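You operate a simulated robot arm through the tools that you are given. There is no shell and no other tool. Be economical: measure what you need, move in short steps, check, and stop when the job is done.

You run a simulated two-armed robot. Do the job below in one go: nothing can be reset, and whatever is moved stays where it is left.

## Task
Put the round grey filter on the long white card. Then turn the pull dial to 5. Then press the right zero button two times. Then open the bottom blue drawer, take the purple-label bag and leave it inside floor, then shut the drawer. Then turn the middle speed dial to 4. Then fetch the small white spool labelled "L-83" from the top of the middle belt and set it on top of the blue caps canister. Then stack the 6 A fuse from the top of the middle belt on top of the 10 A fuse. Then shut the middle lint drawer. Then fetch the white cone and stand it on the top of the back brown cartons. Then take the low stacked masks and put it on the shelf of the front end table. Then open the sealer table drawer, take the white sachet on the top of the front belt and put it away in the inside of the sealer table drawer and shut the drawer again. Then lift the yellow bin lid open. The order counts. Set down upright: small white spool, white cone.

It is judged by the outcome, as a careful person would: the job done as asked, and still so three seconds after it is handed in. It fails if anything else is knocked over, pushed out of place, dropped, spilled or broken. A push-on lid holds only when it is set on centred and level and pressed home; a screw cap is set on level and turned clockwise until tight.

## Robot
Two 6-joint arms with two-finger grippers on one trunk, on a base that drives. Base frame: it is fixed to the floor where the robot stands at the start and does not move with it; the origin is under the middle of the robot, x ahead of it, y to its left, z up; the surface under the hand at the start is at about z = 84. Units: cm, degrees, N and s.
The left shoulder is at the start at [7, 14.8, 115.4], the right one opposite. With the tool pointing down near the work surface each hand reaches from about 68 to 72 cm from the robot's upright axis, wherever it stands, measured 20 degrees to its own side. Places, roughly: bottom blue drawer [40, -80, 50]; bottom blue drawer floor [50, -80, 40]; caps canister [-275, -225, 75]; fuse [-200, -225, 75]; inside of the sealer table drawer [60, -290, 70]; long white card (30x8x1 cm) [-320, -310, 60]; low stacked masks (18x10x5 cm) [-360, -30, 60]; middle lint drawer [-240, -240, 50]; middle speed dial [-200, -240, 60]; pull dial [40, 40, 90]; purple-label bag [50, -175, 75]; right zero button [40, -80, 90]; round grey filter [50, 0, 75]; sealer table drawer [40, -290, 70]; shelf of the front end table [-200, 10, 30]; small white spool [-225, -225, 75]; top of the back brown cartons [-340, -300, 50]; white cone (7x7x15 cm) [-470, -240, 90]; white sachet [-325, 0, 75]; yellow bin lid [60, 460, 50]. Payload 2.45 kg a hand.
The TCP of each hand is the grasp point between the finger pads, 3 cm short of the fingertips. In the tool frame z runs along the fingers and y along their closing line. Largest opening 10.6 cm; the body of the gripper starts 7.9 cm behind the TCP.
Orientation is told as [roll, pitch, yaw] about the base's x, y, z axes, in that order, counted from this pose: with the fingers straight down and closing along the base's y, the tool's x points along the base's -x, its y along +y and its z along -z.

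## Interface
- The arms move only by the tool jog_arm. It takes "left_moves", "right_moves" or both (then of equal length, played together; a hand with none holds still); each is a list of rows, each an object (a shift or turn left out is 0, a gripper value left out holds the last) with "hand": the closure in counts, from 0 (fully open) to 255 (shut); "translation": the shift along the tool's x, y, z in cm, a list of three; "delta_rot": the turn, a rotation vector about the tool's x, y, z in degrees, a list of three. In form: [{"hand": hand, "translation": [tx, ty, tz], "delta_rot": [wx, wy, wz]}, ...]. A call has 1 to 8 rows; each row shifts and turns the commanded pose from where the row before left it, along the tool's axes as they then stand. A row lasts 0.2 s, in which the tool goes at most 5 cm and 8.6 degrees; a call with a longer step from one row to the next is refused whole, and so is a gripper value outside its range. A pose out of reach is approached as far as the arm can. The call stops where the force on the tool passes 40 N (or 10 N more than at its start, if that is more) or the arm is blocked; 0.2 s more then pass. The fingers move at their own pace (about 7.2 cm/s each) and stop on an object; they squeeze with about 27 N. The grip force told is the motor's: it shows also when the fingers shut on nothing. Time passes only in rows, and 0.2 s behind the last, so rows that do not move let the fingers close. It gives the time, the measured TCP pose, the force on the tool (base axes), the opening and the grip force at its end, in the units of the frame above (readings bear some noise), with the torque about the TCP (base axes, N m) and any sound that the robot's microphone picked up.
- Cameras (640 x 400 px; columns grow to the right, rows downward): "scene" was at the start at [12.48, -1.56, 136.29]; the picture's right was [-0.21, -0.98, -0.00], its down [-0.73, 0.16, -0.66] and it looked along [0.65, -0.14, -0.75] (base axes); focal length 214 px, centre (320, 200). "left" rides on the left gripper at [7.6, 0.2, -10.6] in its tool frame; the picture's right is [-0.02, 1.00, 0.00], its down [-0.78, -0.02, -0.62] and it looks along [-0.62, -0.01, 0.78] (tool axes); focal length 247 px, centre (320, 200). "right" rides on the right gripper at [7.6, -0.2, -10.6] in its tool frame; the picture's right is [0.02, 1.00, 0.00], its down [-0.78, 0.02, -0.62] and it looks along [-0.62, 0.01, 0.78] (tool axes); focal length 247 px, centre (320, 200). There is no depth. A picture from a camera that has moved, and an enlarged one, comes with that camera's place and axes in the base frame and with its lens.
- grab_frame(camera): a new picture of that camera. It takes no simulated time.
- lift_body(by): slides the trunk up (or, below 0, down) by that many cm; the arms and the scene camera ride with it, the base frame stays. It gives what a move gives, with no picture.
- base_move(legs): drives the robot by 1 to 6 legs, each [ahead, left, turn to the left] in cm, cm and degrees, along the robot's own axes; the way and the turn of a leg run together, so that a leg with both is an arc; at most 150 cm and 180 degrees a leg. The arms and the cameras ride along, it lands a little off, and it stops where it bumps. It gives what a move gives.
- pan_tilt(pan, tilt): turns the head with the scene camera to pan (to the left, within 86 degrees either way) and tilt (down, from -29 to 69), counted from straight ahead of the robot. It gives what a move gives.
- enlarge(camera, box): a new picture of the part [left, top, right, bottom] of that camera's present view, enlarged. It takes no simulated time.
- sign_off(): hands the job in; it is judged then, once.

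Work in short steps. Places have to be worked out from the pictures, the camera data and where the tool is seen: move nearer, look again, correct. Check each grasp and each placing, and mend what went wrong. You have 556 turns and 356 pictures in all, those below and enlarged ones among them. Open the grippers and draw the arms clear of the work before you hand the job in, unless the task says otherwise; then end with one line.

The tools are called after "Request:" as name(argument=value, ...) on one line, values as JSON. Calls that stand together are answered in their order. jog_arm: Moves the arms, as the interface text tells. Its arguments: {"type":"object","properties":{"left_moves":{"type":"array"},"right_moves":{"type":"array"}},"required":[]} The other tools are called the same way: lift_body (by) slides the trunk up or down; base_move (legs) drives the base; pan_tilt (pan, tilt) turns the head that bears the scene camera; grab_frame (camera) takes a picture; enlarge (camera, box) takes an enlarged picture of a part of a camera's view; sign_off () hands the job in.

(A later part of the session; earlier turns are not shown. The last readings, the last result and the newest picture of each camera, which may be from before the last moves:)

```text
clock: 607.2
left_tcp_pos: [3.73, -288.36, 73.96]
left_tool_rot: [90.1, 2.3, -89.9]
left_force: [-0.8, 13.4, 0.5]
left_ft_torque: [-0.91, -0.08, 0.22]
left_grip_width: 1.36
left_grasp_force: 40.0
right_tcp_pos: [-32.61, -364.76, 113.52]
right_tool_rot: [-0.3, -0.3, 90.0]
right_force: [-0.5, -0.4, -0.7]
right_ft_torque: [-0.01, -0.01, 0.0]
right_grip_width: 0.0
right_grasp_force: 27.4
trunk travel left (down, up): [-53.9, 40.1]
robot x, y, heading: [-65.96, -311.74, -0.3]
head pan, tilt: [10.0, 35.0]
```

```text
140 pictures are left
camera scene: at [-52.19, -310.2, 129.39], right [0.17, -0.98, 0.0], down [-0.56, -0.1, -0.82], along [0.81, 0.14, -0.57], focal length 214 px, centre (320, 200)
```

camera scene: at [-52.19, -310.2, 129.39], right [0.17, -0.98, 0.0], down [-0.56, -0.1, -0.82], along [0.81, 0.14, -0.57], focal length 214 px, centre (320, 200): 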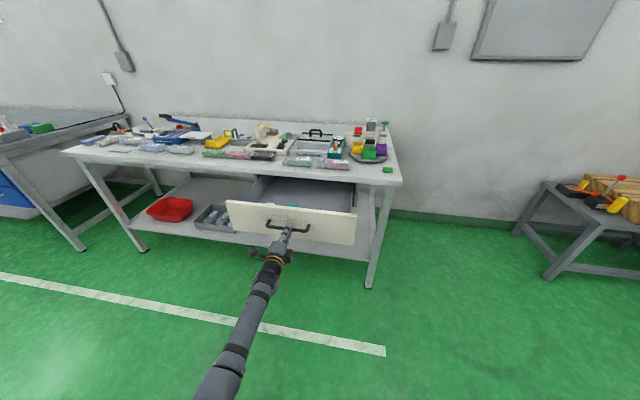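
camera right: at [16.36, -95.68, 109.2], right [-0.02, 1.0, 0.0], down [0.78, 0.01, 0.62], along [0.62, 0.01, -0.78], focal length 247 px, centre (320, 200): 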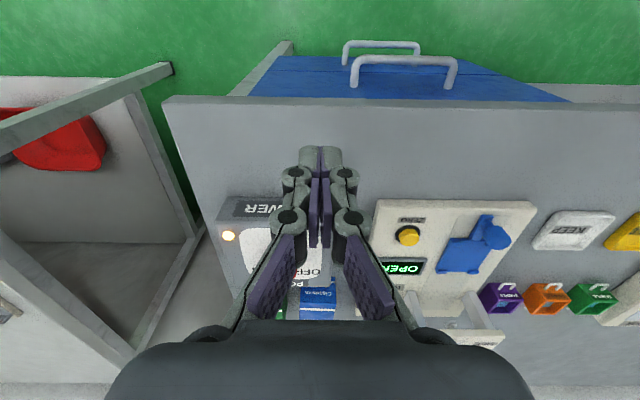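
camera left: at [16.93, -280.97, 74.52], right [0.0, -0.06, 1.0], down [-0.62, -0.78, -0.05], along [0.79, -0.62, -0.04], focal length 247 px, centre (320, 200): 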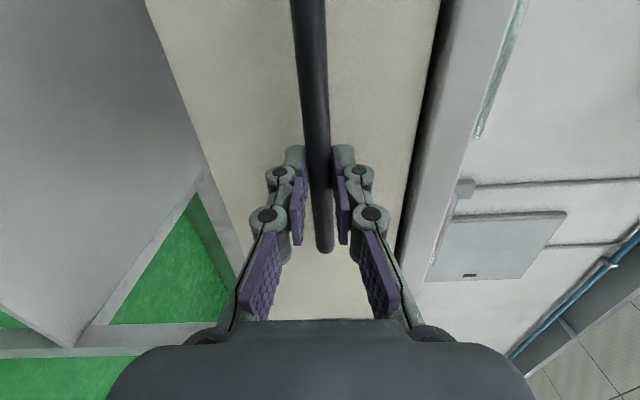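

Drawer open by 24 cm. Relieve, release, back off, raise, and look inside.

Request:
jog_arm(left_moves=[{"translation": [0.2, 0, 0]}, {"hand": 140}, {"hand": 140}, {"hand": 140}])

Request:
base_move(legs=[[-16, 0, 0.2]])

Request:
lift_body(by=36)

Request:
enlarge(camera="scene", box=[190, 160, 390, 300])

```text
clock: 608.2
left_tcp_pos: [3.56, -288.23, 74.0]
left_tool_rot: [89.9, 2.6, -89.9]
left_force: [0.5, -0.1, 0.0]
left_ft_torque: [0.04, -0.01, 0.0]
left_grip_width: 4.75
left_grasp_force: 0.1
right_tcp_pos: [-32.68, -365.07, 113.51]
right_tool_rot: [-0.3, -0.4, 90.0]
right_force: [-1.0, -0.3, 0.5]
right_ft_torque: [0.0, 0.01, 0.0]
right_grip_width: 0.0
right_grasp_force: 27.2
trunk travel left (down, up): [-53.9, 40.1]
robot x, y, heading: [-65.77, -312.02, -0.1]
head pan, tilt: [10.0, 35.0]
```

```text
clock: 609.6
left_tcp_pos: [-12.25, -288.08, 74.14]
left_tool_rot: [90.0, 2.4, -89.6]
left_force: [-0.2, -0.3, 0.2]
left_ft_torque: [-0.04, 0.0, -0.03]
left_grip_width: 4.8
left_grasp_force: 0.1
right_tcp_pos: [-48.2, -364.82, 113.48]
right_tool_rot: [-0.3, -0.4, 90.3]
right_force: [-0.5, -0.4, 0.3]
right_ft_torque: [-0.02, -0.05, -0.02]
right_grip_width: 0.03
right_grasp_force: 27.0
trunk travel left (down, up): [-53.9, 40.1]
robot x, y, heading: [-81.24, -311.87, 0.4]
head pan, tilt: [10.0, 35.0]
```

```text
clock: 613.1
left_tcp_pos: [-12.24, -287.95, 109.97]
left_tool_rot: [89.8, 2.5, -89.5]
left_force: [-1.1, -0.3, -0.9]
left_ft_torque: [0.0, 0.0, 0.0]
left_grip_width: 4.8
left_grasp_force: 0.1
right_tcp_pos: [-48.09, -364.88, 149.54]
right_tool_rot: [-0.3, -0.4, 90.3]
right_force: [-0.2, 0.5, 0.1]
right_ft_torque: [0.05, 0.01, -0.01]
right_grip_width: 0.02
right_grasp_force: 26.9
trunk travel left (down, up): [-89.9, 4.1]
robot x, y, heading: [-81.43, -312.35, 0.3]
head pan, tilt: [10.0, 35.0]
```

```text
2.86 times, centred on (290, 230) of scene
camera zoom: at [-67.85, -310.41, 165.38], right [0.18, -0.98, 0.0], down [-0.56, -0.1, -0.82], along [0.81, 0.15, -0.57], focal length 613 px, centre (406, 114)
```

zoom: 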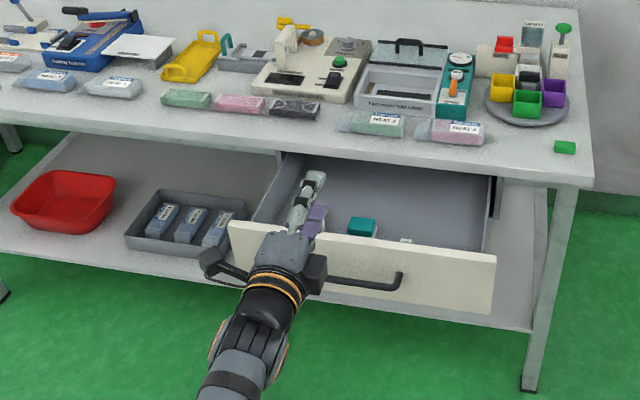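

Drawer is open with a couple of small things inside toward the middle. Now fetch the sachet (≈[-320,4.3]) from the front belt: hand down again and drive there.

Request:
jog_arm(left_moves=[{"delta_rot": [8.2, 0, 0]}, {"delta_rot": [8.2, 0, 0]}, {"delta_rot": [8.2, 0, 0]}, {"delta_rot": [8.2, 0, 0]}, {"delta_rot": [8.2, 0, 0]}, {"delta_rot": [8.2, 0, 0]}, {"delta_rot": [8.2, 0, 0]}, {"delta_rot": [8.2, 0, 0]}])

Request:
jog_arm(left_moves=[{"delta_rot": [8.2, 0, 0], "hand": 0}, {"delta_rot": [8.2, 0, 0]}, {"delta_rot": [8, 0, 0]}, {"delta_rot": [0, -2.4, 0]}])

Request:
base_move(legs=[[0, 120, 0], [0, 108, 0], [0, 0, 180], [130, 0, 0], [65, -12, 0]])

Request:
pan_tilt(pan=-15, tilt=40)

Request:
grab_frame(camera="scene")

```text
clock: 614.9
left_tcp_pos: [-12.26, -288.05, 110.01]
left_tool_rot: [24.1, 2.7, -89.6]
left_force: [0.3, 0.0, -0.4]
left_ft_torque: [0.01, -0.02, 0.0]
left_grip_width: 4.75
left_grasp_force: 0.1
right_tcp_pos: [-47.9, -364.87, 149.42]
right_tool_rot: [-0.2, -0.4, 90.3]
right_force: [0.9, 0.3, -1.1]
right_ft_torque: [-0.02, -0.01, 0.03]
right_grip_width: 0.01
right_grasp_force: 27.2
trunk travel left (down, up): [-89.9, 4.1]
robot x, y, heading: [-81.38, -312.03, 0.3]
head pan, tilt: [10.0, 35.0]
```

```text
clock: 615.9
left_tcp_pos: [-13.92, -288.06, 110.43]
left_tool_rot: [0.0, 0.3, -89.6]
left_force: [-0.1, -0.8, -0.5]
left_ft_torque: [0.02, -0.04, 0.0]
left_grip_width: 10.58
left_grasp_force: 0.0
left hand out of reach, approached as far as the arm can: row 3
right_tcp_pos: [-48.19, -364.74, 149.61]
right_tool_rot: [-0.2, -0.4, 90.3]
right_force: [0.0, -0.4, -0.9]
right_ft_torque: [-0.04, 0.01, -0.01]
right_grip_width: 0.0
right_grasp_force: 26.7
trunk travel left (down, up): [-89.9, 4.1]
robot x, y, heading: [-81.14, -312.36, 0.4]
head pan, tilt: [10.0, 35.0]
```

```text
clock: 643.8
left_tcp_pos: [-340.2, -91.99, 110.44]
left_tool_rot: [0.0, 0.1, 89.7]
left_force: [0.7, -0.1, 0.0]
left_ft_torque: [0.02, 0.0, 0.03]
left_grip_width: 10.61
left_grasp_force: 0.1
right_tcp_pos: [-304.85, -15.69, 149.5]
right_tool_rot: [-0.2, -0.4, -90.4]
right_force: [-0.5, 0.2, 0.1]
right_ft_torque: [-0.03, 0.04, -0.02]
right_grip_width: 0.0
right_grasp_force: 27.4
trunk travel left (down, up): [-89.9, 4.1]
robot x, y, heading: [-272.73, -68.88, 179.6]
head pan, tilt: [10.0, 35.0]
```

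```text
clock: 644.7
left_tcp_pos: [-340.22, -91.91, 110.23]
left_tool_rot: [-0.1, 0.2, 89.6]
left_force: [0.1, -0.2, 0.2]
left_ft_torque: [0.01, 0.02, -0.04]
left_grip_width: 10.57
left_grasp_force: 0.0
right_tcp_pos: [-305.08, -15.6, 149.43]
right_tool_rot: [-0.2, -0.3, -90.4]
right_force: [-0.1, -0.1, -0.2]
right_ft_torque: [-0.02, 0.0, -0.03]
right_grip_width: 0.01
right_grasp_force: 27.1
trunk travel left (down, up): [-89.9, 4.1]
robot x, y, heading: [-271.87, -68.66, 179.5]
head pan, tilt: [-15.0, 40.0]
```

```text
138 pictures are left
camera scene: at [-285.9, -66.36, 164.62], right [0.26, 0.96, 0.0], down [0.62, -0.17, -0.77], along [-0.74, 0.2, -0.64], focal length 214 px, centre (320, 200)
```

scene: 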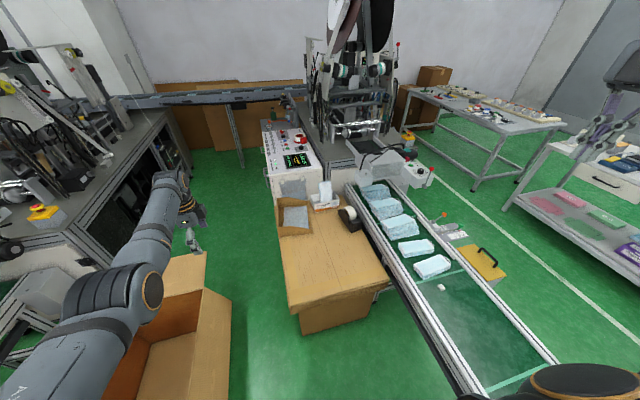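

Sachet confirmed at ≈[-321,3]. Turn to face the belt and shift left.

Request:
base_move(legs=[[0, 0, -89.5], [0, 24, 0]])

Request:
grab_frame(camera="left")

```text
clock: 650.4
left_tcp_pos: [-318.28, -0.07, 110.31]
left_tool_rot: [-0.2, 0.3, -1.2]
left_force: [-0.1, -0.4, 0.8]
left_ft_torque: [0.01, 0.02, -0.01]
left_grip_width: 10.61
left_grasp_force: 0.1
right_tcp_pos: [-242.23, -36.49, 149.26]
right_tool_rot: [-0.3, -0.7, 178.8]
right_force: [0.0, 0.5, 0.6]
right_ft_torque: [-0.04, 0.02, -0.02]
right_grip_width: 0.0
right_grasp_force: 26.9
trunk travel left (down, up): [-89.9, 4.1]
robot x, y, heading: [-296.38, -68.3, 89.0]
head pan, tilt: [-15.0, 40.0]
```

```text
137 pictures are left
camera left: at [-325.97, 0.1, 121.11], right [0.04, 1.0, 0.0], down [0.79, -0.03, 0.62], along [0.62, -0.03, -0.79], focal length 247 px, centre (320, 200)
```

left: 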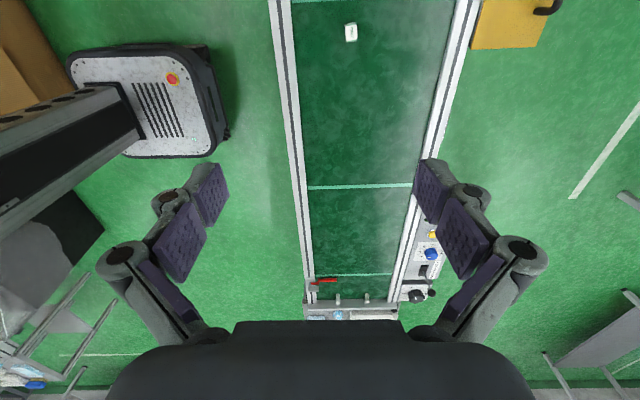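

Sachet (2×3 cm) at ≈[-322,5.3]. Adjust the base and lower 28 cm.

Request:
base_move(legs=[[5, 3.6, 1]])

Request:
lift_body(by=-28)

Request:
grab_frame(camera="left")

```text
clock: 651.3
left_tcp_pos: [-322.78, 3.67, 111.05]
left_tool_rot: [0.4, 0.3, -0.3]
left_force: [0.0, -0.2, -0.1]
left_ft_torque: [0.07, 0.03, 0.0]
left_grip_width: 10.59
left_grasp_force: 0.1
right_tcp_pos: [-246.19, -31.5, 149.68]
right_tool_rot: [-0.7, -0.7, 179.8]
right_force: [1.5, -1.7, 0.0]
right_ft_torque: [0.15, 0.07, -0.01]
right_grip_width: 0.01
right_grasp_force: 27.0
trunk travel left (down, up): [-89.9, 4.1]
robot x, y, heading: [-299.76, -63.47, 89.6]
head pan, tilt: [-15.0, 40.0]
```

```text
clock: 654.2
left_tcp_pos: [-323.11, 4.37, 82.38]
left_tool_rot: [-0.1, 0.1, -0.2]
left_force: [0.3, -0.7, -0.7]
left_ft_torque: [-0.01, 0.0, 0.0]
left_grip_width: 10.59
left_grasp_force: 0.1
right_tcp_pos: [-246.82, -30.53, 121.53]
right_tool_rot: [-0.3, -0.4, 179.7]
right_force: [0.1, -0.1, 0.5]
right_ft_torque: [0.02, 0.0, -0.03]
right_grip_width: 0.0
right_grasp_force: 26.7
trunk travel left (down, up): [-61.9, 32.1]
robot x, y, heading: [-300.0, -63.36, 89.8]
head pan, tilt: [-15.0, 40.0]
```

```text
136 pictures are left
camera left: at [-330.92, 4.56, 93.03], right [0.03, 1.0, 0.0], down [0.78, -0.02, 0.62], along [0.62, -0.02, -0.78], focal length 247 px, centre (320, 200)
```

left: 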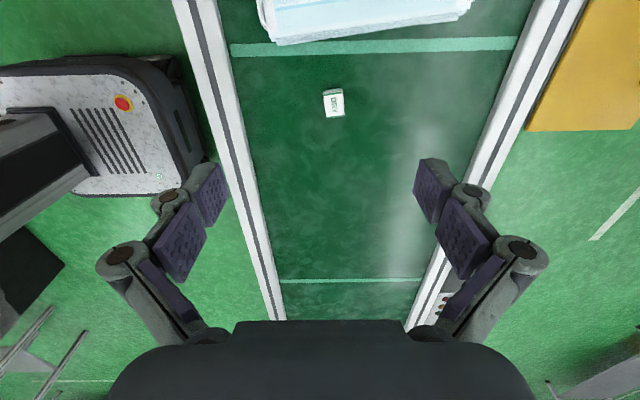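

Sachet at ≈[-322.6,5.6]. Base 1.2 cm ahead, descend 11 cm with narrower opening.

Request:
base_move(legs=[[1.2, -0.5, 0]])

Request:
jog_arm(left_moves=[{"translation": [0, 0, 3], "hand": 130}, {"translation": [0, 0, 3]}, {"translation": [0, 0, 3]}])

Request:
grab_frame(camera="left")

```text
clock: 654.9
left_tcp_pos: [-322.81, 5.5, 82.38]
left_tool_rot: [0.1, 0.2, -0.2]
left_force: [-0.4, 0.7, 0.0]
left_ft_torque: [0.04, -0.01, 0.03]
left_grip_width: 10.59
left_grasp_force: 0.0
right_tcp_pos: [-246.37, -29.61, 121.54]
right_tool_rot: [-0.4, -0.3, 179.7]
right_force: [-0.6, 0.8, -0.1]
right_ft_torque: [0.02, -0.03, -0.02]
right_grip_width: 0.0
right_grasp_force: 27.2
trunk travel left (down, up): [-61.9, 32.1]
robot x, y, heading: [-299.36, -62.4, 89.7]
head pan, tilt: [-15.0, 40.0]
```

```text
clock: 655.7
left_tcp_pos: [-322.72, 4.23, 73.92]
left_tool_rot: [0.0, 0.1, -0.3]
left_force: [0.2, 0.3, -0.9]
left_ft_torque: [0.03, 0.01, -0.02]
left_grip_width: 5.18
left_grasp_force: 0.1
left hand out of reach, approached as far as the arm can: row 2, 3
right_tcp_pos: [-246.22, -29.43, 121.49]
right_tool_rot: [-0.4, -0.4, 179.7]
right_force: [0.1, 0.5, 0.0]
right_ft_torque: [0.0, 0.01, -0.03]
right_grip_width: 0.04
right_grasp_force: 26.6
trunk travel left (down, up): [-61.9, 32.1]
robot x, y, heading: [-299.79, -61.92, 89.6]
head pan, tilt: [-15.0, 40.0]
```

```text
135 pictures are left
camera left: at [-330.43, 4.33, 84.68], right [0.03, 1.0, 0.0], down [0.78, -0.02, 0.62], along [0.62, -0.02, -0.78], focal length 247 px, centre (320, 200)
```

left: 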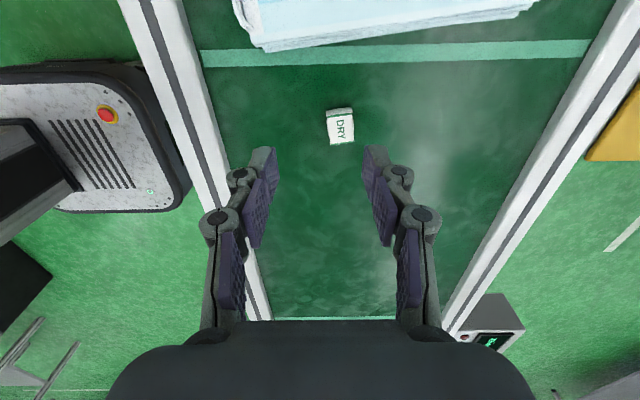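

Arm is stretched low; raise the arm 10 cm (with +1.4 in y) and lower the trunk instead.

Request:
jog_arm(left_moves=[{"translation": [0, 0, -4]}, {"translation": [0, 0.7, -4]}, {"translation": [0, 0.7, -3]}])

Request:
lift_body(by=-13)

Request:
grab_frame(camera="left")

```text
clock: 656.5
left_tcp_pos: [-322.57, 6.48, 84.69]
left_tool_rot: [-0.2, 0.1, -0.2]
left_force: [-0.6, 0.1, -0.3]
left_ft_torque: [0.0, 0.0, 0.0]
left_grip_width: 5.22
left_grasp_force: 0.1
left hand out of reach, approached as far as the arm can: row 1
right_tcp_pos: [-246.38, -29.43, 121.59]
right_tool_rot: [-0.3, -0.4, 179.6]
right_force: [0.5, 0.0, 0.6]
right_ft_torque: [0.02, 0.0, 0.02]
right_grip_width: 0.01
right_grasp_force: 26.9
trunk travel left (down, up): [-61.9, 32.1]
robot x, y, heading: [-299.57, -61.81, 89.6]
head pan, tilt: [-15.0, 40.0]
```

```text
clock: 658.1
left_tcp_pos: [-322.5, 6.58, 71.65]
left_tool_rot: [-0.2, 0.1, -0.2]
left_force: [0.0, -0.5, 0.4]
left_ft_torque: [-0.01, 0.02, -0.02]
left_grip_width: 5.22
left_grasp_force: 0.1
right_tcp_pos: [-246.22, -29.42, 108.53]
right_tool_rot: [-0.3, -0.4, 179.8]
right_force: [-0.3, 0.2, 0.8]
right_ft_torque: [-0.01, -0.03, 0.05]
right_grip_width: 0.0
right_grasp_force: 27.1
trunk travel left (down, up): [-48.9, 45.1]
robot x, y, heading: [-299.56, -62.31, 90.0]
head pan, tilt: [-15.0, 40.0]
```

```text
134 pictures are left
camera left: at [-330.28, 6.58, 82.35], right [0.03, 1.0, 0.0], down [0.78, -0.02, 0.62], along [0.62, -0.02, -0.78], focal length 247 px, centre (320, 200)
```

left: 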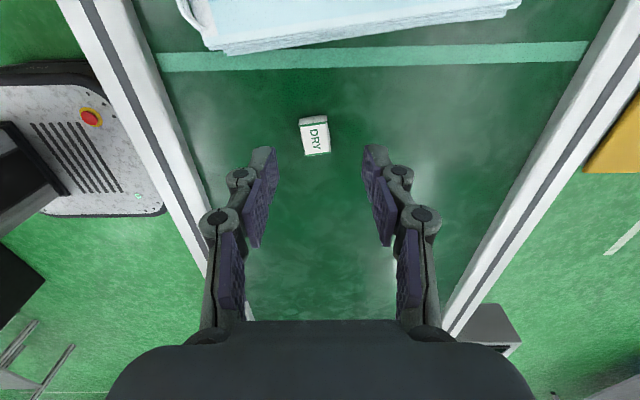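

Shift (-0.6,-0.7) and descend to near the belt.

Request:
jog_arm(left_moves=[{"translation": [0.6, -0.7, 1.2]}, {"translation": [0, 0, 1.2]}])

Request:
grab_frame(camera="left")

```text
clock: 658.7
left_tcp_pos: [-323.13, 6.25, 69.23]
left_tool_rot: [0.0, 0.1, -0.2]
left_force: [0.3, 0.5, 0.3]
left_ft_torque: [0.0, 0.01, 0.0]
left_grip_width: 5.17
left_grasp_force: 0.1
left hand out of reach, approached as far as the arm can: row 1
right_tcp_pos: [-246.24, -29.35, 108.44]
right_tool_rot: [-0.2, -0.4, 179.7]
right_force: [-0.5, -0.1, -0.1]
right_ft_torque: [0.02, 0.03, 0.0]
right_grip_width: 0.0
right_grasp_force: 27.0
trunk travel left (down, up): [-48.9, 45.1]
robot x, y, heading: [-299.29, -61.91, 89.8]
head pan, tilt: [-15.0, 40.0]
```

```text
133 pictures are left
camera left: at [-330.82, 6.29, 79.89], right [0.03, 1.0, 0.0], down [0.78, -0.02, 0.62], along [0.62, -0.02, -0.78], focal length 247 px, centre (320, 200)
```

left: 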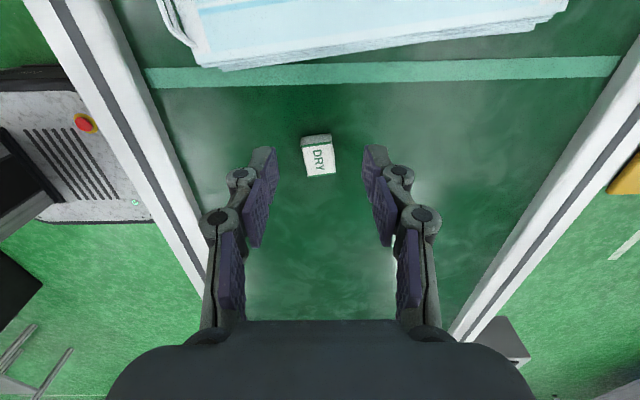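

Aligned. Lower 0.8 and close.

Request:
jog_arm(left_moves=[{"translation": [0, 0, 0.5]}, {"translation": [0, 0, 0.3]}, {"hand": 255}, {"hand": 255}, {"hand": 255}])

Request:
lift_body(by=5)

Request:
grab_frame(camera="left")

```text
clock: 659.9
left_tcp_pos: [-323.13, 6.14, 68.43]
left_tool_rot: [0.0, 0.1, -0.3]
left_force: [-0.4, 0.4, 0.4]
left_ft_torque: [0.01, -0.02, 0.01]
left_grip_width: 0.0
left_grasp_force: 27.0
right_tcp_pos: [-246.23, -29.43, 108.53]
right_tool_rot: [-0.3, -0.3, 179.7]
right_force: [-0.4, 0.1, -0.2]
right_ft_torque: [0.02, -0.01, 0.0]
right_grip_width: 0.0
right_grasp_force: 27.5
trunk travel left (down, up): [-48.9, 45.1]
robot x, y, heading: [-299.07, -61.81, 89.9]
head pan, tilt: [-15.0, 40.0]
```

```text
clock: 660.8
left_tcp_pos: [-323.21, 6.07, 73.3]
left_tool_rot: [-0.3, 0.1, -0.1]
left_force: [-0.4, -0.3, 0.6]
left_ft_torque: [0.01, 0.01, 0.02]
left_grip_width: 0.0
left_grasp_force: 27.2
right_tcp_pos: [-246.2, -29.41, 113.42]
right_tool_rot: [-0.4, -0.4, 179.7]
right_force: [0.6, 0.7, -0.4]
right_ft_torque: [0.02, 0.01, 0.0]
right_grip_width: 0.0
right_grasp_force: 27.1
trunk travel left (down, up): [-53.9, 40.1]
robot x, y, heading: [-299.58, -62.36, 90.0]
head pan, tilt: [-15.0, 40.0]
```

```text
132 pictures are left
camera left: at [-330.86, 6.23, 84.08], right [0.03, 1.0, 0.0], down [0.78, -0.02, 0.62], along [0.62, -0.02, -0.78], focal length 247 px, centre (320, 200)
```

left: 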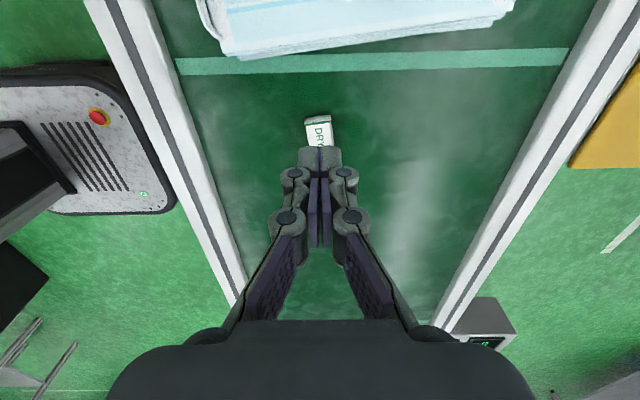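

Missed — the sachet lies lower than assumed. Open, and go down further while correcting x by about +0.8.

Request:
jog_arm(left_moves=[{"hand": 130}, {"hand": 130}])

Request:
lift_body(by=-5)

Request:
jog_arm(left_moves=[{"translation": [-0.7, 0, 0.5]}])

Request:
jog_arm(left_moves=[{"translation": [0, 0, 0.5]}])

Request:
grab_frame(camera="left")

```text
clock: 661.4
left_tcp_pos: [-323.12, 6.08, 73.41]
left_tool_rot: [-0.2, 0.1, -0.2]
left_force: [1.1, 0.1, -0.5]
left_ft_torque: [0.0, 0.01, -0.03]
left_grip_width: 5.18
left_grasp_force: 0.2
right_tcp_pos: [-246.22, -29.47, 113.6]
right_tool_rot: [-0.3, -0.4, 179.6]
right_force: [0.1, 0.8, -0.6]
right_ft_torque: [0.0, 0.04, -0.03]
right_grip_width: 0.0
right_grasp_force: 26.8
trunk travel left (down, up): [-53.9, 40.1]
robot x, y, heading: [-299.64, -62.09, 89.6]
head pan, tilt: [-15.0, 40.0]
```

```text
clock: 662.4
left_tcp_pos: [-323.14, 6.12, 68.36]
left_tool_rot: [0.1, 0.1, -0.2]
left_force: [0.0, -0.1, 0.7]
left_ft_torque: [0.02, 0.01, 0.01]
left_grip_width: 5.18
left_grasp_force: 0.1
right_tcp_pos: [-246.38, -29.56, 108.55]
right_tool_rot: [-0.3, -0.4, 179.7]
right_force: [0.3, -0.2, 0.2]
right_ft_torque: [-0.02, 0.0, 0.01]
right_grip_width: 0.0
right_grasp_force: 26.9
trunk travel left (down, up): [-48.9, 45.1]
robot x, y, heading: [-299.02, -62.29, 89.7]
head pan, tilt: [-15.0, 40.0]
```

```text
clock: 662.8
left_tcp_pos: [-322.43, 6.15, 67.81]
left_tool_rot: [0.0, 0.1, -0.2]
left_force: [-0.1, -0.6, -0.2]
left_ft_torque: [-0.03, 0.0, 0.03]
left_grip_width: 5.2
left_grasp_force: 0.1
right_tcp_pos: [-246.19, -29.42, 108.55]
right_tool_rot: [-0.2, -0.3, 179.6]
right_force: [-0.8, -1.1, 0.5]
right_ft_torque: [-0.01, 0.01, 0.0]
right_grip_width: 0.0
right_grasp_force: 27.0
trunk travel left (down, up): [-48.9, 45.1]
robot x, y, heading: [-299.12, -61.85, 89.8]
head pan, tilt: [-15.0, 40.0]
```

```text
clock: 663.1
left_tcp_pos: [-322.44, 6.01, 67.43]
left_tool_rot: [0.1, 0.1, -0.2]
left_force: [0.1, -0.3, -0.5]
left_ft_torque: [0.0, -0.02, 0.0]
left_grip_width: 5.19
left_grasp_force: 0.0
right_tcp_pos: [-246.27, -29.46, 108.46]
right_tool_rot: [-0.4, -0.3, 179.7]
right_force: [-0.3, 0.2, 0.2]
right_ft_torque: [0.0, -0.01, -0.01]
right_grip_width: 0.0
right_grasp_force: 26.6
trunk travel left (down, up): [-48.9, 45.1]
robot x, y, heading: [-299.59, -62.26, 89.8]
head pan, tilt: [-15.0, 40.0]
```

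```text
131 pictures are left
camera left: at [-330.14, 6.05, 78.06], right [0.03, 1.0, 0.0], down [0.78, -0.02, 0.62], along [0.62, -0.02, -0.78], focal length 247 px, centre (320, 200)
```

left: 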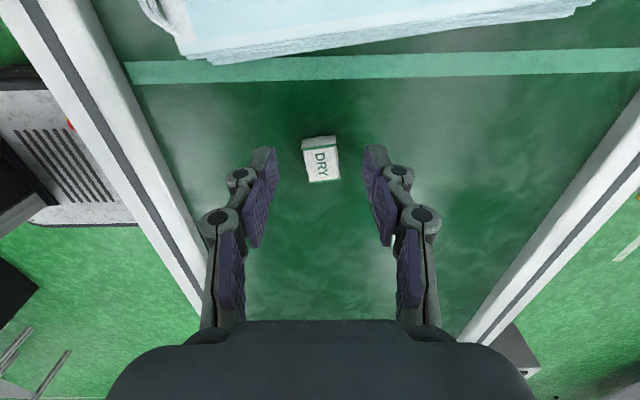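

Centred. Continue down in 0.4 steps until the belt is felt.

Request:
jog_arm(left_moves=[{"translation": [0, 0, 0.5]}])

Request:
jog_arm(left_moves=[{"translation": [0, 0, 0.4]}])

Request:
jog_arm(left_moves=[{"translation": [0, 0, 0.4]}])

Request:
grab_frame(camera="left")

```text
clock: 663.5
left_tcp_pos: [-322.46, 5.74, 66.87]
left_tool_rot: [0.0, 0.0, -0.2]
left_force: [0.7, 0.2, -0.5]
left_ft_torque: [-0.01, 0.02, 0.01]
left_grip_width: 5.2
left_grasp_force: 0.1
left hand out of reach, approached as far as the arm can: row 1
right_tcp_pos: [-246.25, -29.46, 108.6]
right_tool_rot: [-0.3, -0.4, 179.7]
right_force: [-0.7, 0.0, 1.0]
right_ft_torque: [-0.02, -0.02, 0.0]
right_grip_width: 0.0
right_grasp_force: 26.7
trunk travel left (down, up): [-48.9, 45.1]
robot x, y, heading: [-299.34, -61.9, 89.6]
head pan, tilt: [-15.0, 40.0]
```

```text
clock: 664.0
left_tcp_pos: [-322.34, 5.73, 66.55]
left_tool_rot: [-0.1, 0.1, -0.1]
left_force: [0.4, 0.1, -0.2]
left_ft_torque: [0.0, -0.01, 0.02]
left_grip_width: 5.18
left_grasp_force: 0.1
right_tcp_pos: [-246.22, -29.39, 108.43]
right_tool_rot: [-0.3, -0.4, 179.7]
right_force: [-0.5, 1.0, -0.8]
right_ft_torque: [0.01, -0.03, 0.02]
right_grip_width: 0.0
right_grasp_force: 27.1
trunk travel left (down, up): [-48.9, 45.1]
robot x, y, heading: [-299.27, -62.11, 89.8]
head pan, tilt: [-15.0, 40.0]
```

```text
clock: 664.4
left_tcp_pos: [-322.54, 5.79, 66.27]
left_tool_rot: [0.1, 0.0, -0.2]
left_force: [0.1, -0.3, -0.8]
left_ft_torque: [-0.03, 0.01, 0.0]
left_grip_width: 5.18
left_grasp_force: 0.1
right_tcp_pos: [-246.27, -29.46, 108.6]
right_tool_rot: [-0.4, -0.4, 179.6]
right_force: [-0.6, 0.6, -0.2]
right_ft_torque: [0.0, 0.0, 0.03]
right_grip_width: 0.0
right_grasp_force: 26.8
trunk travel left (down, up): [-48.9, 45.1]
robot x, y, heading: [-299.21, -62.15, 90.1]
head pan, tilt: [-15.0, 40.0]
```

```text
130 pictures are left
camera left: at [-330.17, 5.8, 76.87], right [0.03, 1.0, 0.0], down [0.78, -0.02, 0.62], along [0.62, -0.02, -0.78], focal length 247 px, centre (320, 200)
```

left: 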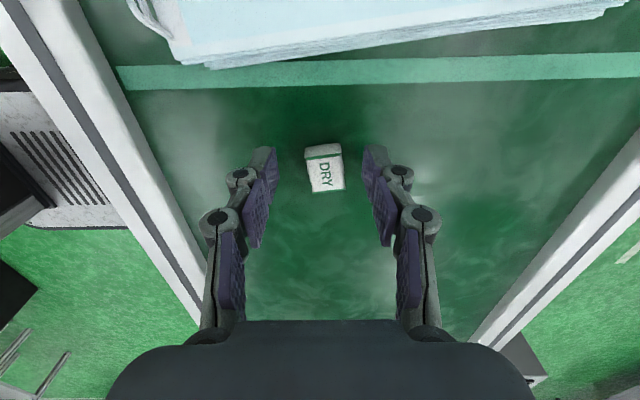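

Use the trunk for the rest, in small steps.

Request:
lift_body(by=-0.5)

Request:
lift_body(by=-0.4)

Request:
lift_body(by=-0.4)

```text
clock: 664.9
left_tcp_pos: [-322.41, 5.7, 65.66]
left_tool_rot: [0.1, 0.1, -0.3]
left_force: [-0.5, 0.1, 0.1]
left_ft_torque: [0.03, -0.01, 0.0]
left_grip_width: 5.17
left_grasp_force: 0.1
right_tcp_pos: [-246.28, -29.48, 107.89]
right_tool_rot: [-0.4, -0.4, 179.8]
right_force: [-0.6, -0.1, -0.3]
right_ft_torque: [-0.02, 0.0, -0.02]
right_grip_width: 0.03
right_grasp_force: 27.0
trunk travel left (down, up): [-48.4, 45.6]
robot x, y, heading: [-299.27, -62.21, 89.7]
head pan, tilt: [-15.0, 40.0]
```

```text
clock: 665.4
left_tcp_pos: [-322.47, 5.72, 65.34]
left_tool_rot: [0.0, 0.1, -0.1]
left_force: [-0.2, 0.2, 0.2]
left_ft_torque: [0.06, -0.04, -0.02]
left_grip_width: 5.2
left_grasp_force: 0.0
right_tcp_pos: [-246.38, -29.35, 107.63]
right_tool_rot: [-0.3, -0.3, 179.7]
right_force: [0.0, 0.3, 0.6]
right_ft_torque: [0.0, 0.01, -0.03]
right_grip_width: 0.01
right_grasp_force: 26.8
trunk travel left (down, up): [-48.0, 46.0]
robot x, y, heading: [-299.27, -62.05, 89.7]
head pan, tilt: [-15.0, 40.0]
```

```text
clock: 666.0
left_tcp_pos: [-322.49, 5.68, 65.02]
left_tool_rot: [-0.1, 0.1, -0.2]
left_force: [0.2, -0.7, -0.4]
left_ft_torque: [0.02, -0.02, 0.04]
left_grip_width: 5.2
left_grasp_force: 0.0
right_tcp_pos: [-246.23, -29.48, 107.24]
right_tool_rot: [-0.3, -0.5, 179.7]
right_force: [-0.7, 0.1, 0.2]
right_ft_torque: [0.01, -0.02, 0.0]
right_grip_width: 0.01
right_grasp_force: 27.4
trunk travel left (down, up): [-47.6, 46.4]
robot x, y, heading: [-299.49, -62.01, 89.8]
head pan, tilt: [-15.0, 40.0]
```

Request:
grab_frame(camera="left")

```text
129 pictures are left
camera left: at [-330.18, 5.77, 75.57], right [0.03, 1.0, 0.0], down [0.78, -0.02, 0.62], along [0.62, -0.02, -0.78], focal length 247 px, centre (320, 200)
```

left: 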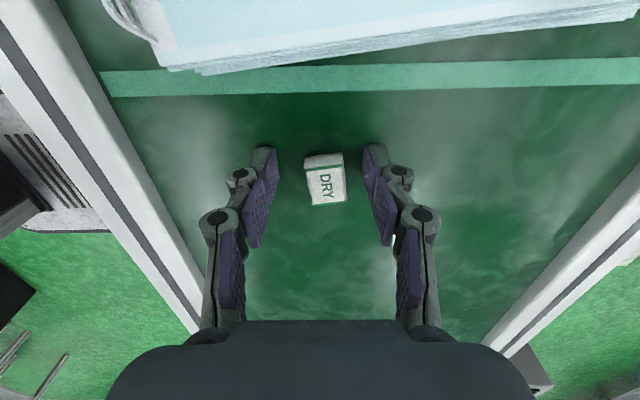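

Sachet centre is ~1 cm further +x; shift and lower 0.4, then close.

Request:
jog_arm(left_moves=[{"translation": [-1.0, 0.2, 0]}])

Request:
lift_body(by=-0.4)

Request:
jog_arm(left_moves=[{"hand": 255}, {"hand": 255}, {"hand": 255}])

Request:
grab_frame(camera="left")

```text
clock: 666.4
left_tcp_pos: [-321.32, 5.75, 65.0]
left_tool_rot: [0.0, 0.1, -0.2]
left_force: [0.1, 0.4, 0.2]
left_ft_torque: [-0.02, 0.04, 0.02]
left_grip_width: 5.2
left_grasp_force: 0.0
right_tcp_pos: [-246.26, -29.44, 107.14]
right_tool_rot: [-0.3, -0.3, 179.7]
right_force: [-0.1, 0.4, 0.6]
right_ft_torque: [-0.02, -0.01, 0.02]
right_grip_width: 0.0
right_grasp_force: 26.8
trunk travel left (down, up): [-47.6, 46.4]
robot x, y, heading: [-299.29, -62.44, 90.0]
head pan, tilt: [-15.0, 40.0]
```

```text
clock: 666.9
left_tcp_pos: [-321.38, 5.68, 64.73]
left_tool_rot: [0.2, 0.2, -0.2]
left_force: [-0.3, -2.0, 16.2]
left_ft_torque: [-0.35, -0.12, -0.04]
left_grip_width: 5.38
left_grasp_force: 5.0
right_tcp_pos: [-246.17, -29.58, 106.81]
right_tool_rot: [-0.4, -0.4, 179.7]
right_force: [1.3, 0.1, 0.0]
right_ft_torque: [0.01, 0.0, 0.02]
right_grip_width: 0.0
right_grasp_force: 27.2
trunk travel left (down, up): [-47.2, 46.8]
robot x, y, heading: [-299.49, -61.94, 89.5]
head pan, tilt: [-15.0, 40.0]
```

```text
clock: 667.7
left_tcp_pos: [-321.4, 5.5, 65.02]
left_tool_rot: [0.3, 0.2, -0.2]
left_force: [-1.2, -12.0, 28.3]
left_ft_torque: [-0.9, -0.14, -0.1]
left_grip_width: 2.25
left_grasp_force: 27.1
right_tcp_pos: [-246.19, -29.89, 106.95]
right_tool_rot: [-0.5, -0.4, 179.9]
right_force: [-0.2, 0.6, -0.1]
right_ft_torque: [0.02, 0.02, 0.0]
right_grip_width: 0.0
right_grasp_force: 26.8
trunk travel left (down, up): [-47.2, 46.8]
robot x, y, heading: [-299.36, -61.99, 90.0]
head pan, tilt: [-15.0, 40.0]
```

```text
128 pictures are left
camera left: at [-329.05, 5.47, 75.68], right [0.03, 1.0, 0.01], down [0.79, -0.02, 0.62], along [0.62, -0.01, -0.79], focal length 247 px, centre (320, 200)
```

left: 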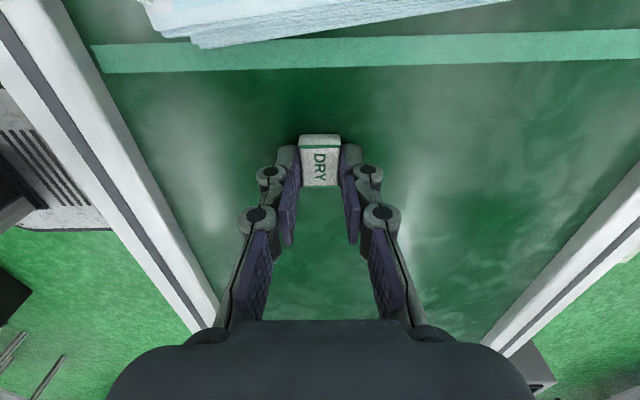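

Sachet gripped (2.25 cm). Lift.

Request:
lift_body(by=6)

Request:
grab_frame(camera="left")

Request:
lift_body(by=36)

```text
clock: 668.7
left_tcp_pos: [-321.36, 5.71, 70.43]
left_tool_rot: [0.0, 0.1, -0.2]
left_force: [0.1, 0.4, -0.5]
left_ft_torque: [-0.01, -0.02, -0.03]
left_grip_width: 2.23
left_grasp_force: 26.8
right_tcp_pos: [-246.3, -29.33, 112.84]
right_tool_rot: [-0.4, -0.4, 179.7]
right_force: [-1.1, 0.3, 0.0]
right_ft_torque: [-0.03, 0.01, 0.01]
right_grip_width: 0.01
right_grasp_force: 27.3
trunk travel left (down, up): [-53.2, 40.8]
robot x, y, heading: [-299.39, -61.92, 89.9]
head pan, tilt: [-15.0, 40.0]
```

```text
127 pictures are left
camera left: at [-329.1, 5.81, 81.15], right [0.03, 1.0, 0.0], down [0.78, -0.02, 0.62], along [0.62, -0.02, -0.78], focal length 247 px, centre (320, 200)
```

left: 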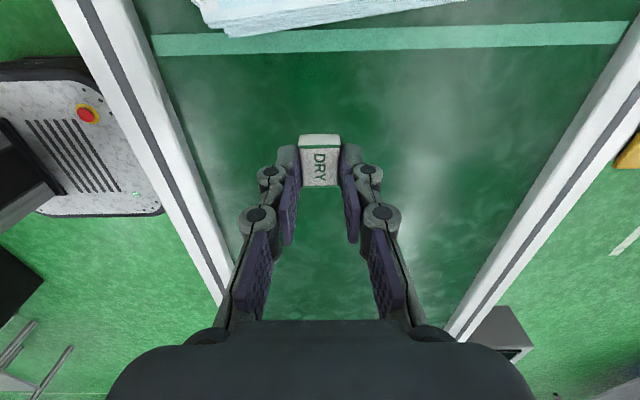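

```text
clock: 672.2
left_tcp_pos: [-321.42, 5.73, 106.51]
left_tool_rot: [0.0, 0.1, -0.2]
left_force: [-1.0, 0.3, -0.1]
left_ft_torque: [0.0, 0.0, 0.02]
left_grip_width: 2.26
left_grasp_force: 27.3
right_tcp_pos: [-246.28, -29.4, 148.65]
right_tool_rot: [-0.3, -0.5, 179.6]
right_force: [-0.5, -0.3, -0.4]
right_ft_torque: [0.0, 0.01, -0.01]
right_grip_width: 0.0
right_grasp_force: 27.2
trunk travel left (down, up): [-89.2, 4.8]
robot x, y, heading: [-299.59, -62.13, 89.7]
head pan, tilt: [-15.0, 40.0]
```

Held. Drive back to the sealer drawer.

Request:
base_move(legs=[[-8, 0, 0], [0, -24, 0], [0, 0, -89.7], [130, 0, 0], [70, 0, 0]])

Request:
base_move(legs=[[0, -115, 0], [0, -112, 0]])

Request:
pan_tilt(pan=10, tilt=35)

Request:
grab_frame(camera="scene")

```text
clock: 688.0
left_tcp_pos: [-8.16, -45.62, 106.62]
left_tool_rot: [0.1, 0.1, -89.1]
left_force: [-0.9, 0.0, -0.2]
left_ft_torque: [0.0, -0.02, -0.01]
left_grip_width: 2.26
left_grasp_force: 27.2
right_tcp_pos: [-41.89, -121.49, 148.95]
right_tool_rot: [-0.4, -0.4, 90.9]
right_force: [-0.5, 0.3, 0.8]
right_ft_torque: [-0.01, -0.03, 0.04]
right_grip_width: 0.02
right_grasp_force: 26.7
trunk travel left (down, up): [-89.2, 4.8]
robot x, y, heading: [-74.93, -69.13, 1.1]
head pan, tilt: [-15.0, 40.0]
```

```text
clock: 699.1
left_tcp_pos: [-4.07, -269.77, 106.45]
left_tool_rot: [0.0, 0.0, -88.5]
left_force: [0.8, -0.1, -0.4]
left_ft_torque: [0.0, -0.01, 0.03]
left_grip_width: 2.25
left_grasp_force: 26.9
right_tcp_pos: [-36.85, -345.72, 148.85]
right_tool_rot: [-0.3, -0.4, 91.5]
right_force: [0.3, -0.2, 1.6]
right_ft_torque: [-0.01, -0.02, -0.01]
right_grip_width: 0.0
right_grasp_force: 27.0
trunk travel left (down, up): [-89.2, 4.8]
robot x, y, heading: [-70.93, -294.04, 1.4]
head pan, tilt: [-15.0, 40.0]
```

```text
clock: 700.0
left_tcp_pos: [-4.11, -269.72, 106.48]
left_tool_rot: [0.0, 0.2, -88.5]
left_force: [-0.6, -0.2, -0.3]
left_ft_torque: [-0.01, -0.03, 0.0]
left_grip_width: 2.23
left_grasp_force: 27.4
right_tcp_pos: [-36.91, -345.97, 148.77]
right_tool_rot: [-0.3, -0.5, 91.5]
right_force: [-0.4, -0.7, -0.5]
right_ft_torque: [0.02, 0.01, 0.02]
right_grip_width: 0.0
right_grasp_force: 27.2
trunk travel left (down, up): [-89.2, 4.8]
robot x, y, heading: [-71.57, -293.82, 1.5]
head pan, tilt: [10.0, 35.0]
```

```text
126 pictures are left
camera scene: at [-57.8, -291.84, 164.68], right [0.2, -0.98, 0.0], down [-0.56, -0.11, -0.82], along [0.8, 0.16, -0.57], focal length 214 px, centre (320, 200)
```

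scene: 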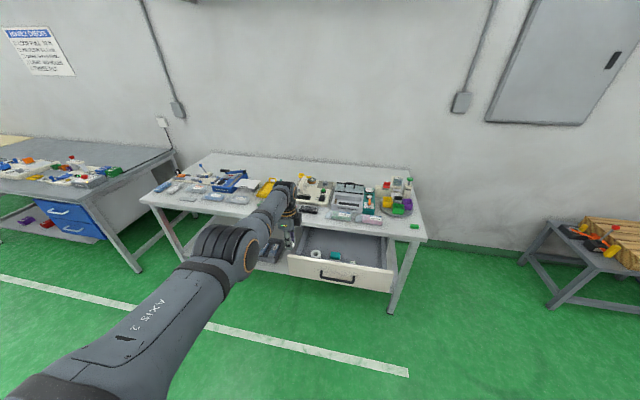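

Drive 20 cm ahead and look down into the drawer with the hand camera.

Request:
base_move(legs=[[20, -3, -1.4]])

Request:
grab_frame(camera="left")

Request:
enlarge(camera="scene", box=[260, 170, 460, 310])

```text
clock: 701.6
left_tcp_pos: [16.34, -274.06, 106.79]
left_tool_rot: [0.2, 0.1, -90.0]
left_force: [-1.4, 0.5, 0.2]
left_ft_torque: [-0.01, -0.03, 0.0]
left_grip_width: 2.27
left_grasp_force: 27.0
right_tcp_pos: [-18.56, -349.28, 148.97]
right_tool_rot: [-0.5, -0.5, 89.9]
right_force: [-0.9, -0.2, 0.4]
right_ft_torque: [-0.01, -0.04, 0.0]
right_grip_width: 0.0
right_grasp_force: 26.3
trunk travel left (down, up): [-89.2, 4.8]
robot x, y, heading: [-51.29, -296.61, 0.0]
head pan, tilt: [10.0, 35.0]
```

```text
125 pictures are left
camera left: at [16.28, -266.57, 117.42], right [1.0, -0.02, 0.0], down [-0.02, -0.78, 0.62], along [-0.01, -0.62, -0.78], focal length 247 px, centre (320, 200)
```

left: 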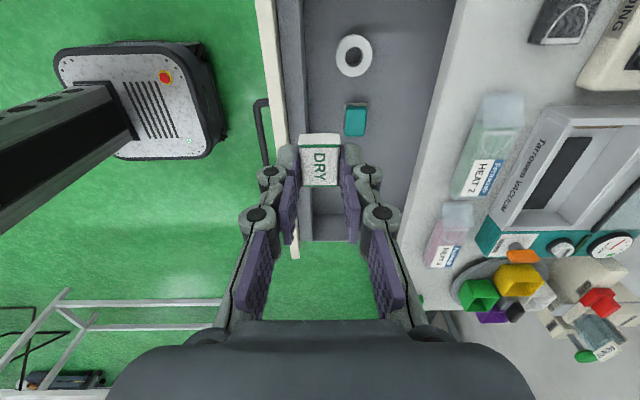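

```text
2.86 times, centred on (360, 240) of scene
camera zoom: at [-38.21, -294.76, 164.74], right [0.17, -0.98, 0.0], down [-0.56, -0.1, -0.82], along [0.81, 0.14, -0.57], focal length 613 px, centre (206, 86)
```

zoom: 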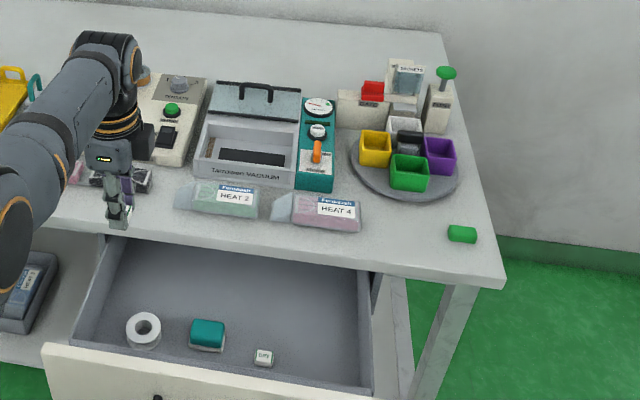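

Free spot in the drawer's right part at ≈[19.5,-303]. Move there and lower.

Request:
base_move(legs=[[2.8, -29, 0]])

Request:
lift_body(by=-26)

Request:
grab_frame(camera="left")

Request:
grab_frame(camera="scene")

```text
clock: 703.6
left_tcp_pos: [19.44, -303.52, 106.45]
left_tool_rot: [0.1, 0.0, -90.2]
left_force: [0.5, 0.0, 0.2]
left_ft_torque: [-0.04, -0.03, 0.03]
left_grip_width: 2.2
left_grasp_force: 27.1
right_tcp_pos: [-15.5, -378.79, 148.9]
right_tool_rot: [-0.3, -0.2, 89.9]
right_force: [0.0, -0.9, -0.2]
right_ft_torque: [-0.02, -0.02, 0.0]
right_grip_width: 0.0
right_grasp_force: 26.6
trunk travel left (down, up): [-89.2, 4.8]
robot x, y, heading: [-47.91, -325.96, -0.3]
head pan, tilt: [10.0, 35.0]
```

```text
clock: 706.3
left_tcp_pos: [19.44, -303.77, 80.49]
left_tool_rot: [0.0, 0.0, -90.1]
left_force: [0.7, 0.9, 0.4]
left_ft_torque: [0.0, -0.01, 0.01]
left_grip_width: 2.23
left_grasp_force: 27.2
right_tcp_pos: [-15.49, -379.15, 122.86]
right_tool_rot: [-0.4, -0.3, 89.9]
right_force: [-0.1, -0.1, 0.2]
right_ft_torque: [-0.04, -0.01, 0.0]
right_grip_width: 0.02
right_grasp_force: 26.7
trunk travel left (down, up): [-63.2, 30.8]
robot x, y, heading: [-48.45, -326.11, -0.0]
head pan, tilt: [10.0, 35.0]
```

```text
123 pictures are left
camera left: at [19.51, -296.32, 91.19], right [1.0, -0.02, 0.0], down [-0.02, -0.78, 0.62], along [-0.01, -0.62, -0.78], focal length 247 px, centre (320, 200)
```

left: 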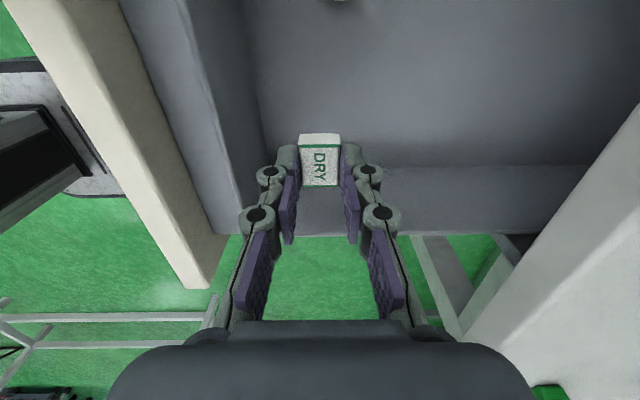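

```text
122 pictures are left
camera scene: at [-34.88, -324.44, 138.69], right [0.17, -0.99, 0.0], down [-0.57, -0.1, -0.82], along [0.81, 0.14, -0.57], focal length 214 px, centre (320, 200)
```

scene: 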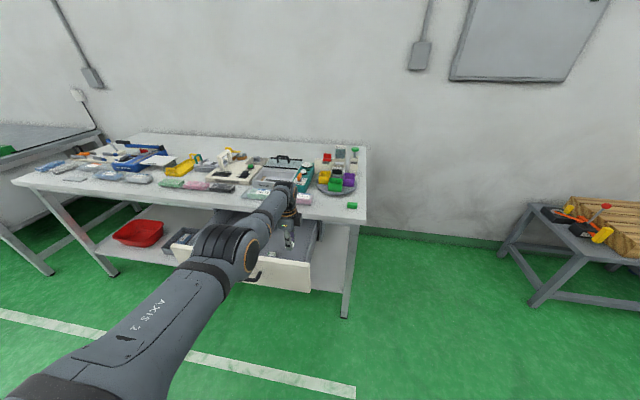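

Inside the drawer footprint, clear of walls and items. Lower 8 cm, then small steps.

Request:
lift_body(by=-8)

Request:
grab_frame(camera="left")

Request:
lift_body(by=-1.2)

Request:
lift_body(by=-0.8)

```text
clock: 707.5
left_tcp_pos: [19.34, -303.74, 72.52]
left_tool_rot: [0.0, 0.2, -90.1]
left_force: [-0.7, -0.1, -0.7]
left_ft_torque: [0.01, -0.02, 0.02]
left_grip_width: 2.25
left_grasp_force: 27.2
right_tcp_pos: [-15.48, -378.99, 114.87]
right_tool_rot: [-0.3, -0.4, 89.8]
right_force: [-0.1, 0.3, 0.4]
right_ft_torque: [-0.01, -0.04, 0.0]
right_grip_width: 0.03
right_grasp_force: 26.7
trunk travel left (down, up): [-55.2, 38.8]
robot x, y, heading: [-48.36, -325.97, -0.0]
head pan, tilt: [10.0, 35.0]
```

```text
121 pictures are left
camera left: at [19.5, -296.32, 83.2], right [1.0, -0.02, 0.0], down [-0.02, -0.78, 0.62], along [-0.01, -0.62, -0.78], focal length 247 px, centre (320, 200)
```

left: 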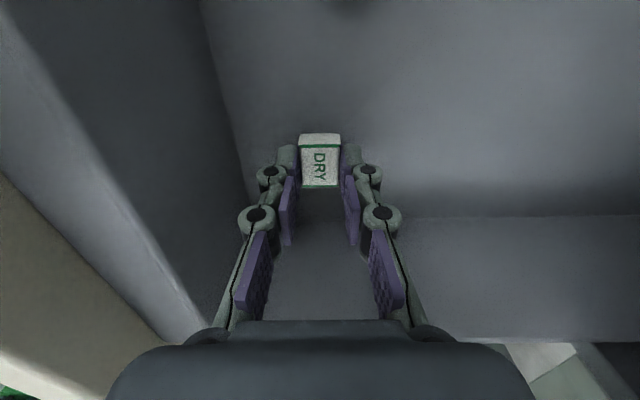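

```text
clock: 708.1
left_tcp_pos: [19.39, -303.82, 71.32]
left_tool_rot: [0.0, 0.1, -90.0]
left_force: [-0.5, -0.5, 0.0]
left_ft_torque: [-0.01, 0.0, -0.02]
left_grip_width: 2.27
left_grasp_force: 27.1
right_tcp_pos: [-15.4, -378.97, 113.65]
right_tool_rot: [-0.3, -0.5, 89.9]
right_force: [-0.9, 0.5, 0.6]
right_ft_torque: [-0.01, 0.0, 0.03]
right_grip_width: 0.0
right_grasp_force: 27.0
trunk travel left (down, up): [-54.0, 40.0]
robot x, y, heading: [-48.28, -325.85, -0.2]
head pan, tilt: [10.0, 35.0]
```

```text
clock: 708.6
left_tcp_pos: [19.44, -303.78, 71.03]
left_tool_rot: [0.5, 0.2, -90.1]
left_force: [0.9, 2.8, 25.3]
left_ft_torque: [0.01, 0.33, -0.02]
left_grip_width: 2.24
left_grasp_force: 27.1
right_tcp_pos: [-15.83, -379.2, 113.07]
right_tool_rot: [-0.6, -0.4, 89.9]
right_force: [0.3, -0.1, -0.1]
right_ft_torque: [-0.01, 0.0, -0.03]
right_grip_width: 0.0
right_grasp_force: 27.1
trunk travel left (down, up): [-53.2, 40.8]
robot x, y, heading: [-48.12, -325.99, -0.3]
head pan, tilt: [10.0, 35.0]
```

Touched the floor (25 N). Ease up, open partly, and rise.

Request:
lift_body(by=0.4)

Request:
jog_arm(left_moves=[{"hand": 170}, {"hand": 150}, {"hand": 150}])

Request:
lift_body(by=25)

Request:
grab_frame(camera="left")

```text
clock: 709.2
left_tcp_pos: [19.26, -303.84, 70.95]
left_tool_rot: [0.1, 0.3, -90.0]
left_force: [0.5, 3.4, 17.4]
left_ft_torque: [0.11, 0.1, 0.0]
left_grip_width: 2.22
left_grasp_force: 26.8
right_tcp_pos: [-15.81, -379.14, 113.3]
right_tool_rot: [-0.3, -0.5, 89.9]
right_force: [-1.4, 0.3, 0.0]
right_ft_torque: [-0.04, 0.02, 0.03]
right_grip_width: 0.0
right_grasp_force: 26.4
trunk travel left (down, up): [-53.6, 40.4]
robot x, y, heading: [-48.39, -325.93, -0.0]
head pan, tilt: [10.0, 35.0]
```

```text
clock: 710.0
left_tcp_pos: [19.43, -303.82, 70.88]
left_tool_rot: [0.0, 0.1, -90.1]
left_force: [-1.8, 1.1, 7.0]
left_ft_torque: [0.0, 0.1, 0.0]
left_grip_width: 4.52
left_grasp_force: 3.2
right_tcp_pos: [-15.71, -379.09, 113.2]
right_tool_rot: [-0.3, -0.4, 89.8]
right_force: [-0.3, 0.6, 1.5]
right_ft_torque: [-0.02, 0.01, -0.07]
right_grip_width: 0.0
right_grasp_force: 27.1
trunk travel left (down, up): [-53.6, 40.4]
robot x, y, heading: [-48.45, -326.15, -0.1]
head pan, tilt: [10.0, 35.0]
```

```text
clock: 712.5
left_tcp_pos: [19.46, -303.81, 95.95]
left_tool_rot: [0.0, 0.1, -90.2]
left_force: [-0.1, 0.4, 1.2]
left_ft_torque: [-0.05, 0.02, 0.0]
left_grip_width: 4.38
left_grasp_force: 0.1
right_tcp_pos: [-15.48, -379.04, 138.22]
right_tool_rot: [-0.3, -0.4, 89.8]
right_force: [-0.8, 0.5, -0.6]
right_ft_torque: [0.01, -0.04, -0.01]
right_grip_width: 0.03
right_grasp_force: 26.8
trunk travel left (down, up): [-78.6, 15.4]
robot x, y, heading: [-48.0, -325.97, -0.1]
head pan, tilt: [10.0, 35.0]
```

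```text
120 pictures are left
camera left: at [19.52, -296.33, 106.57], right [1.0, -0.02, 0.0], down [-0.02, -0.78, 0.62], along [-0.01, -0.62, -0.78], focal length 247 px, centre (320, 200)
```

left: 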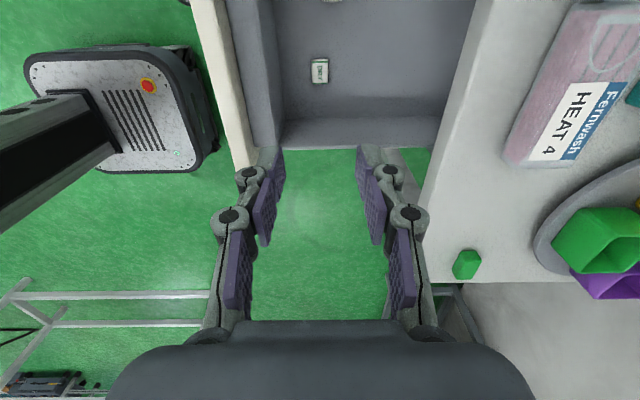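

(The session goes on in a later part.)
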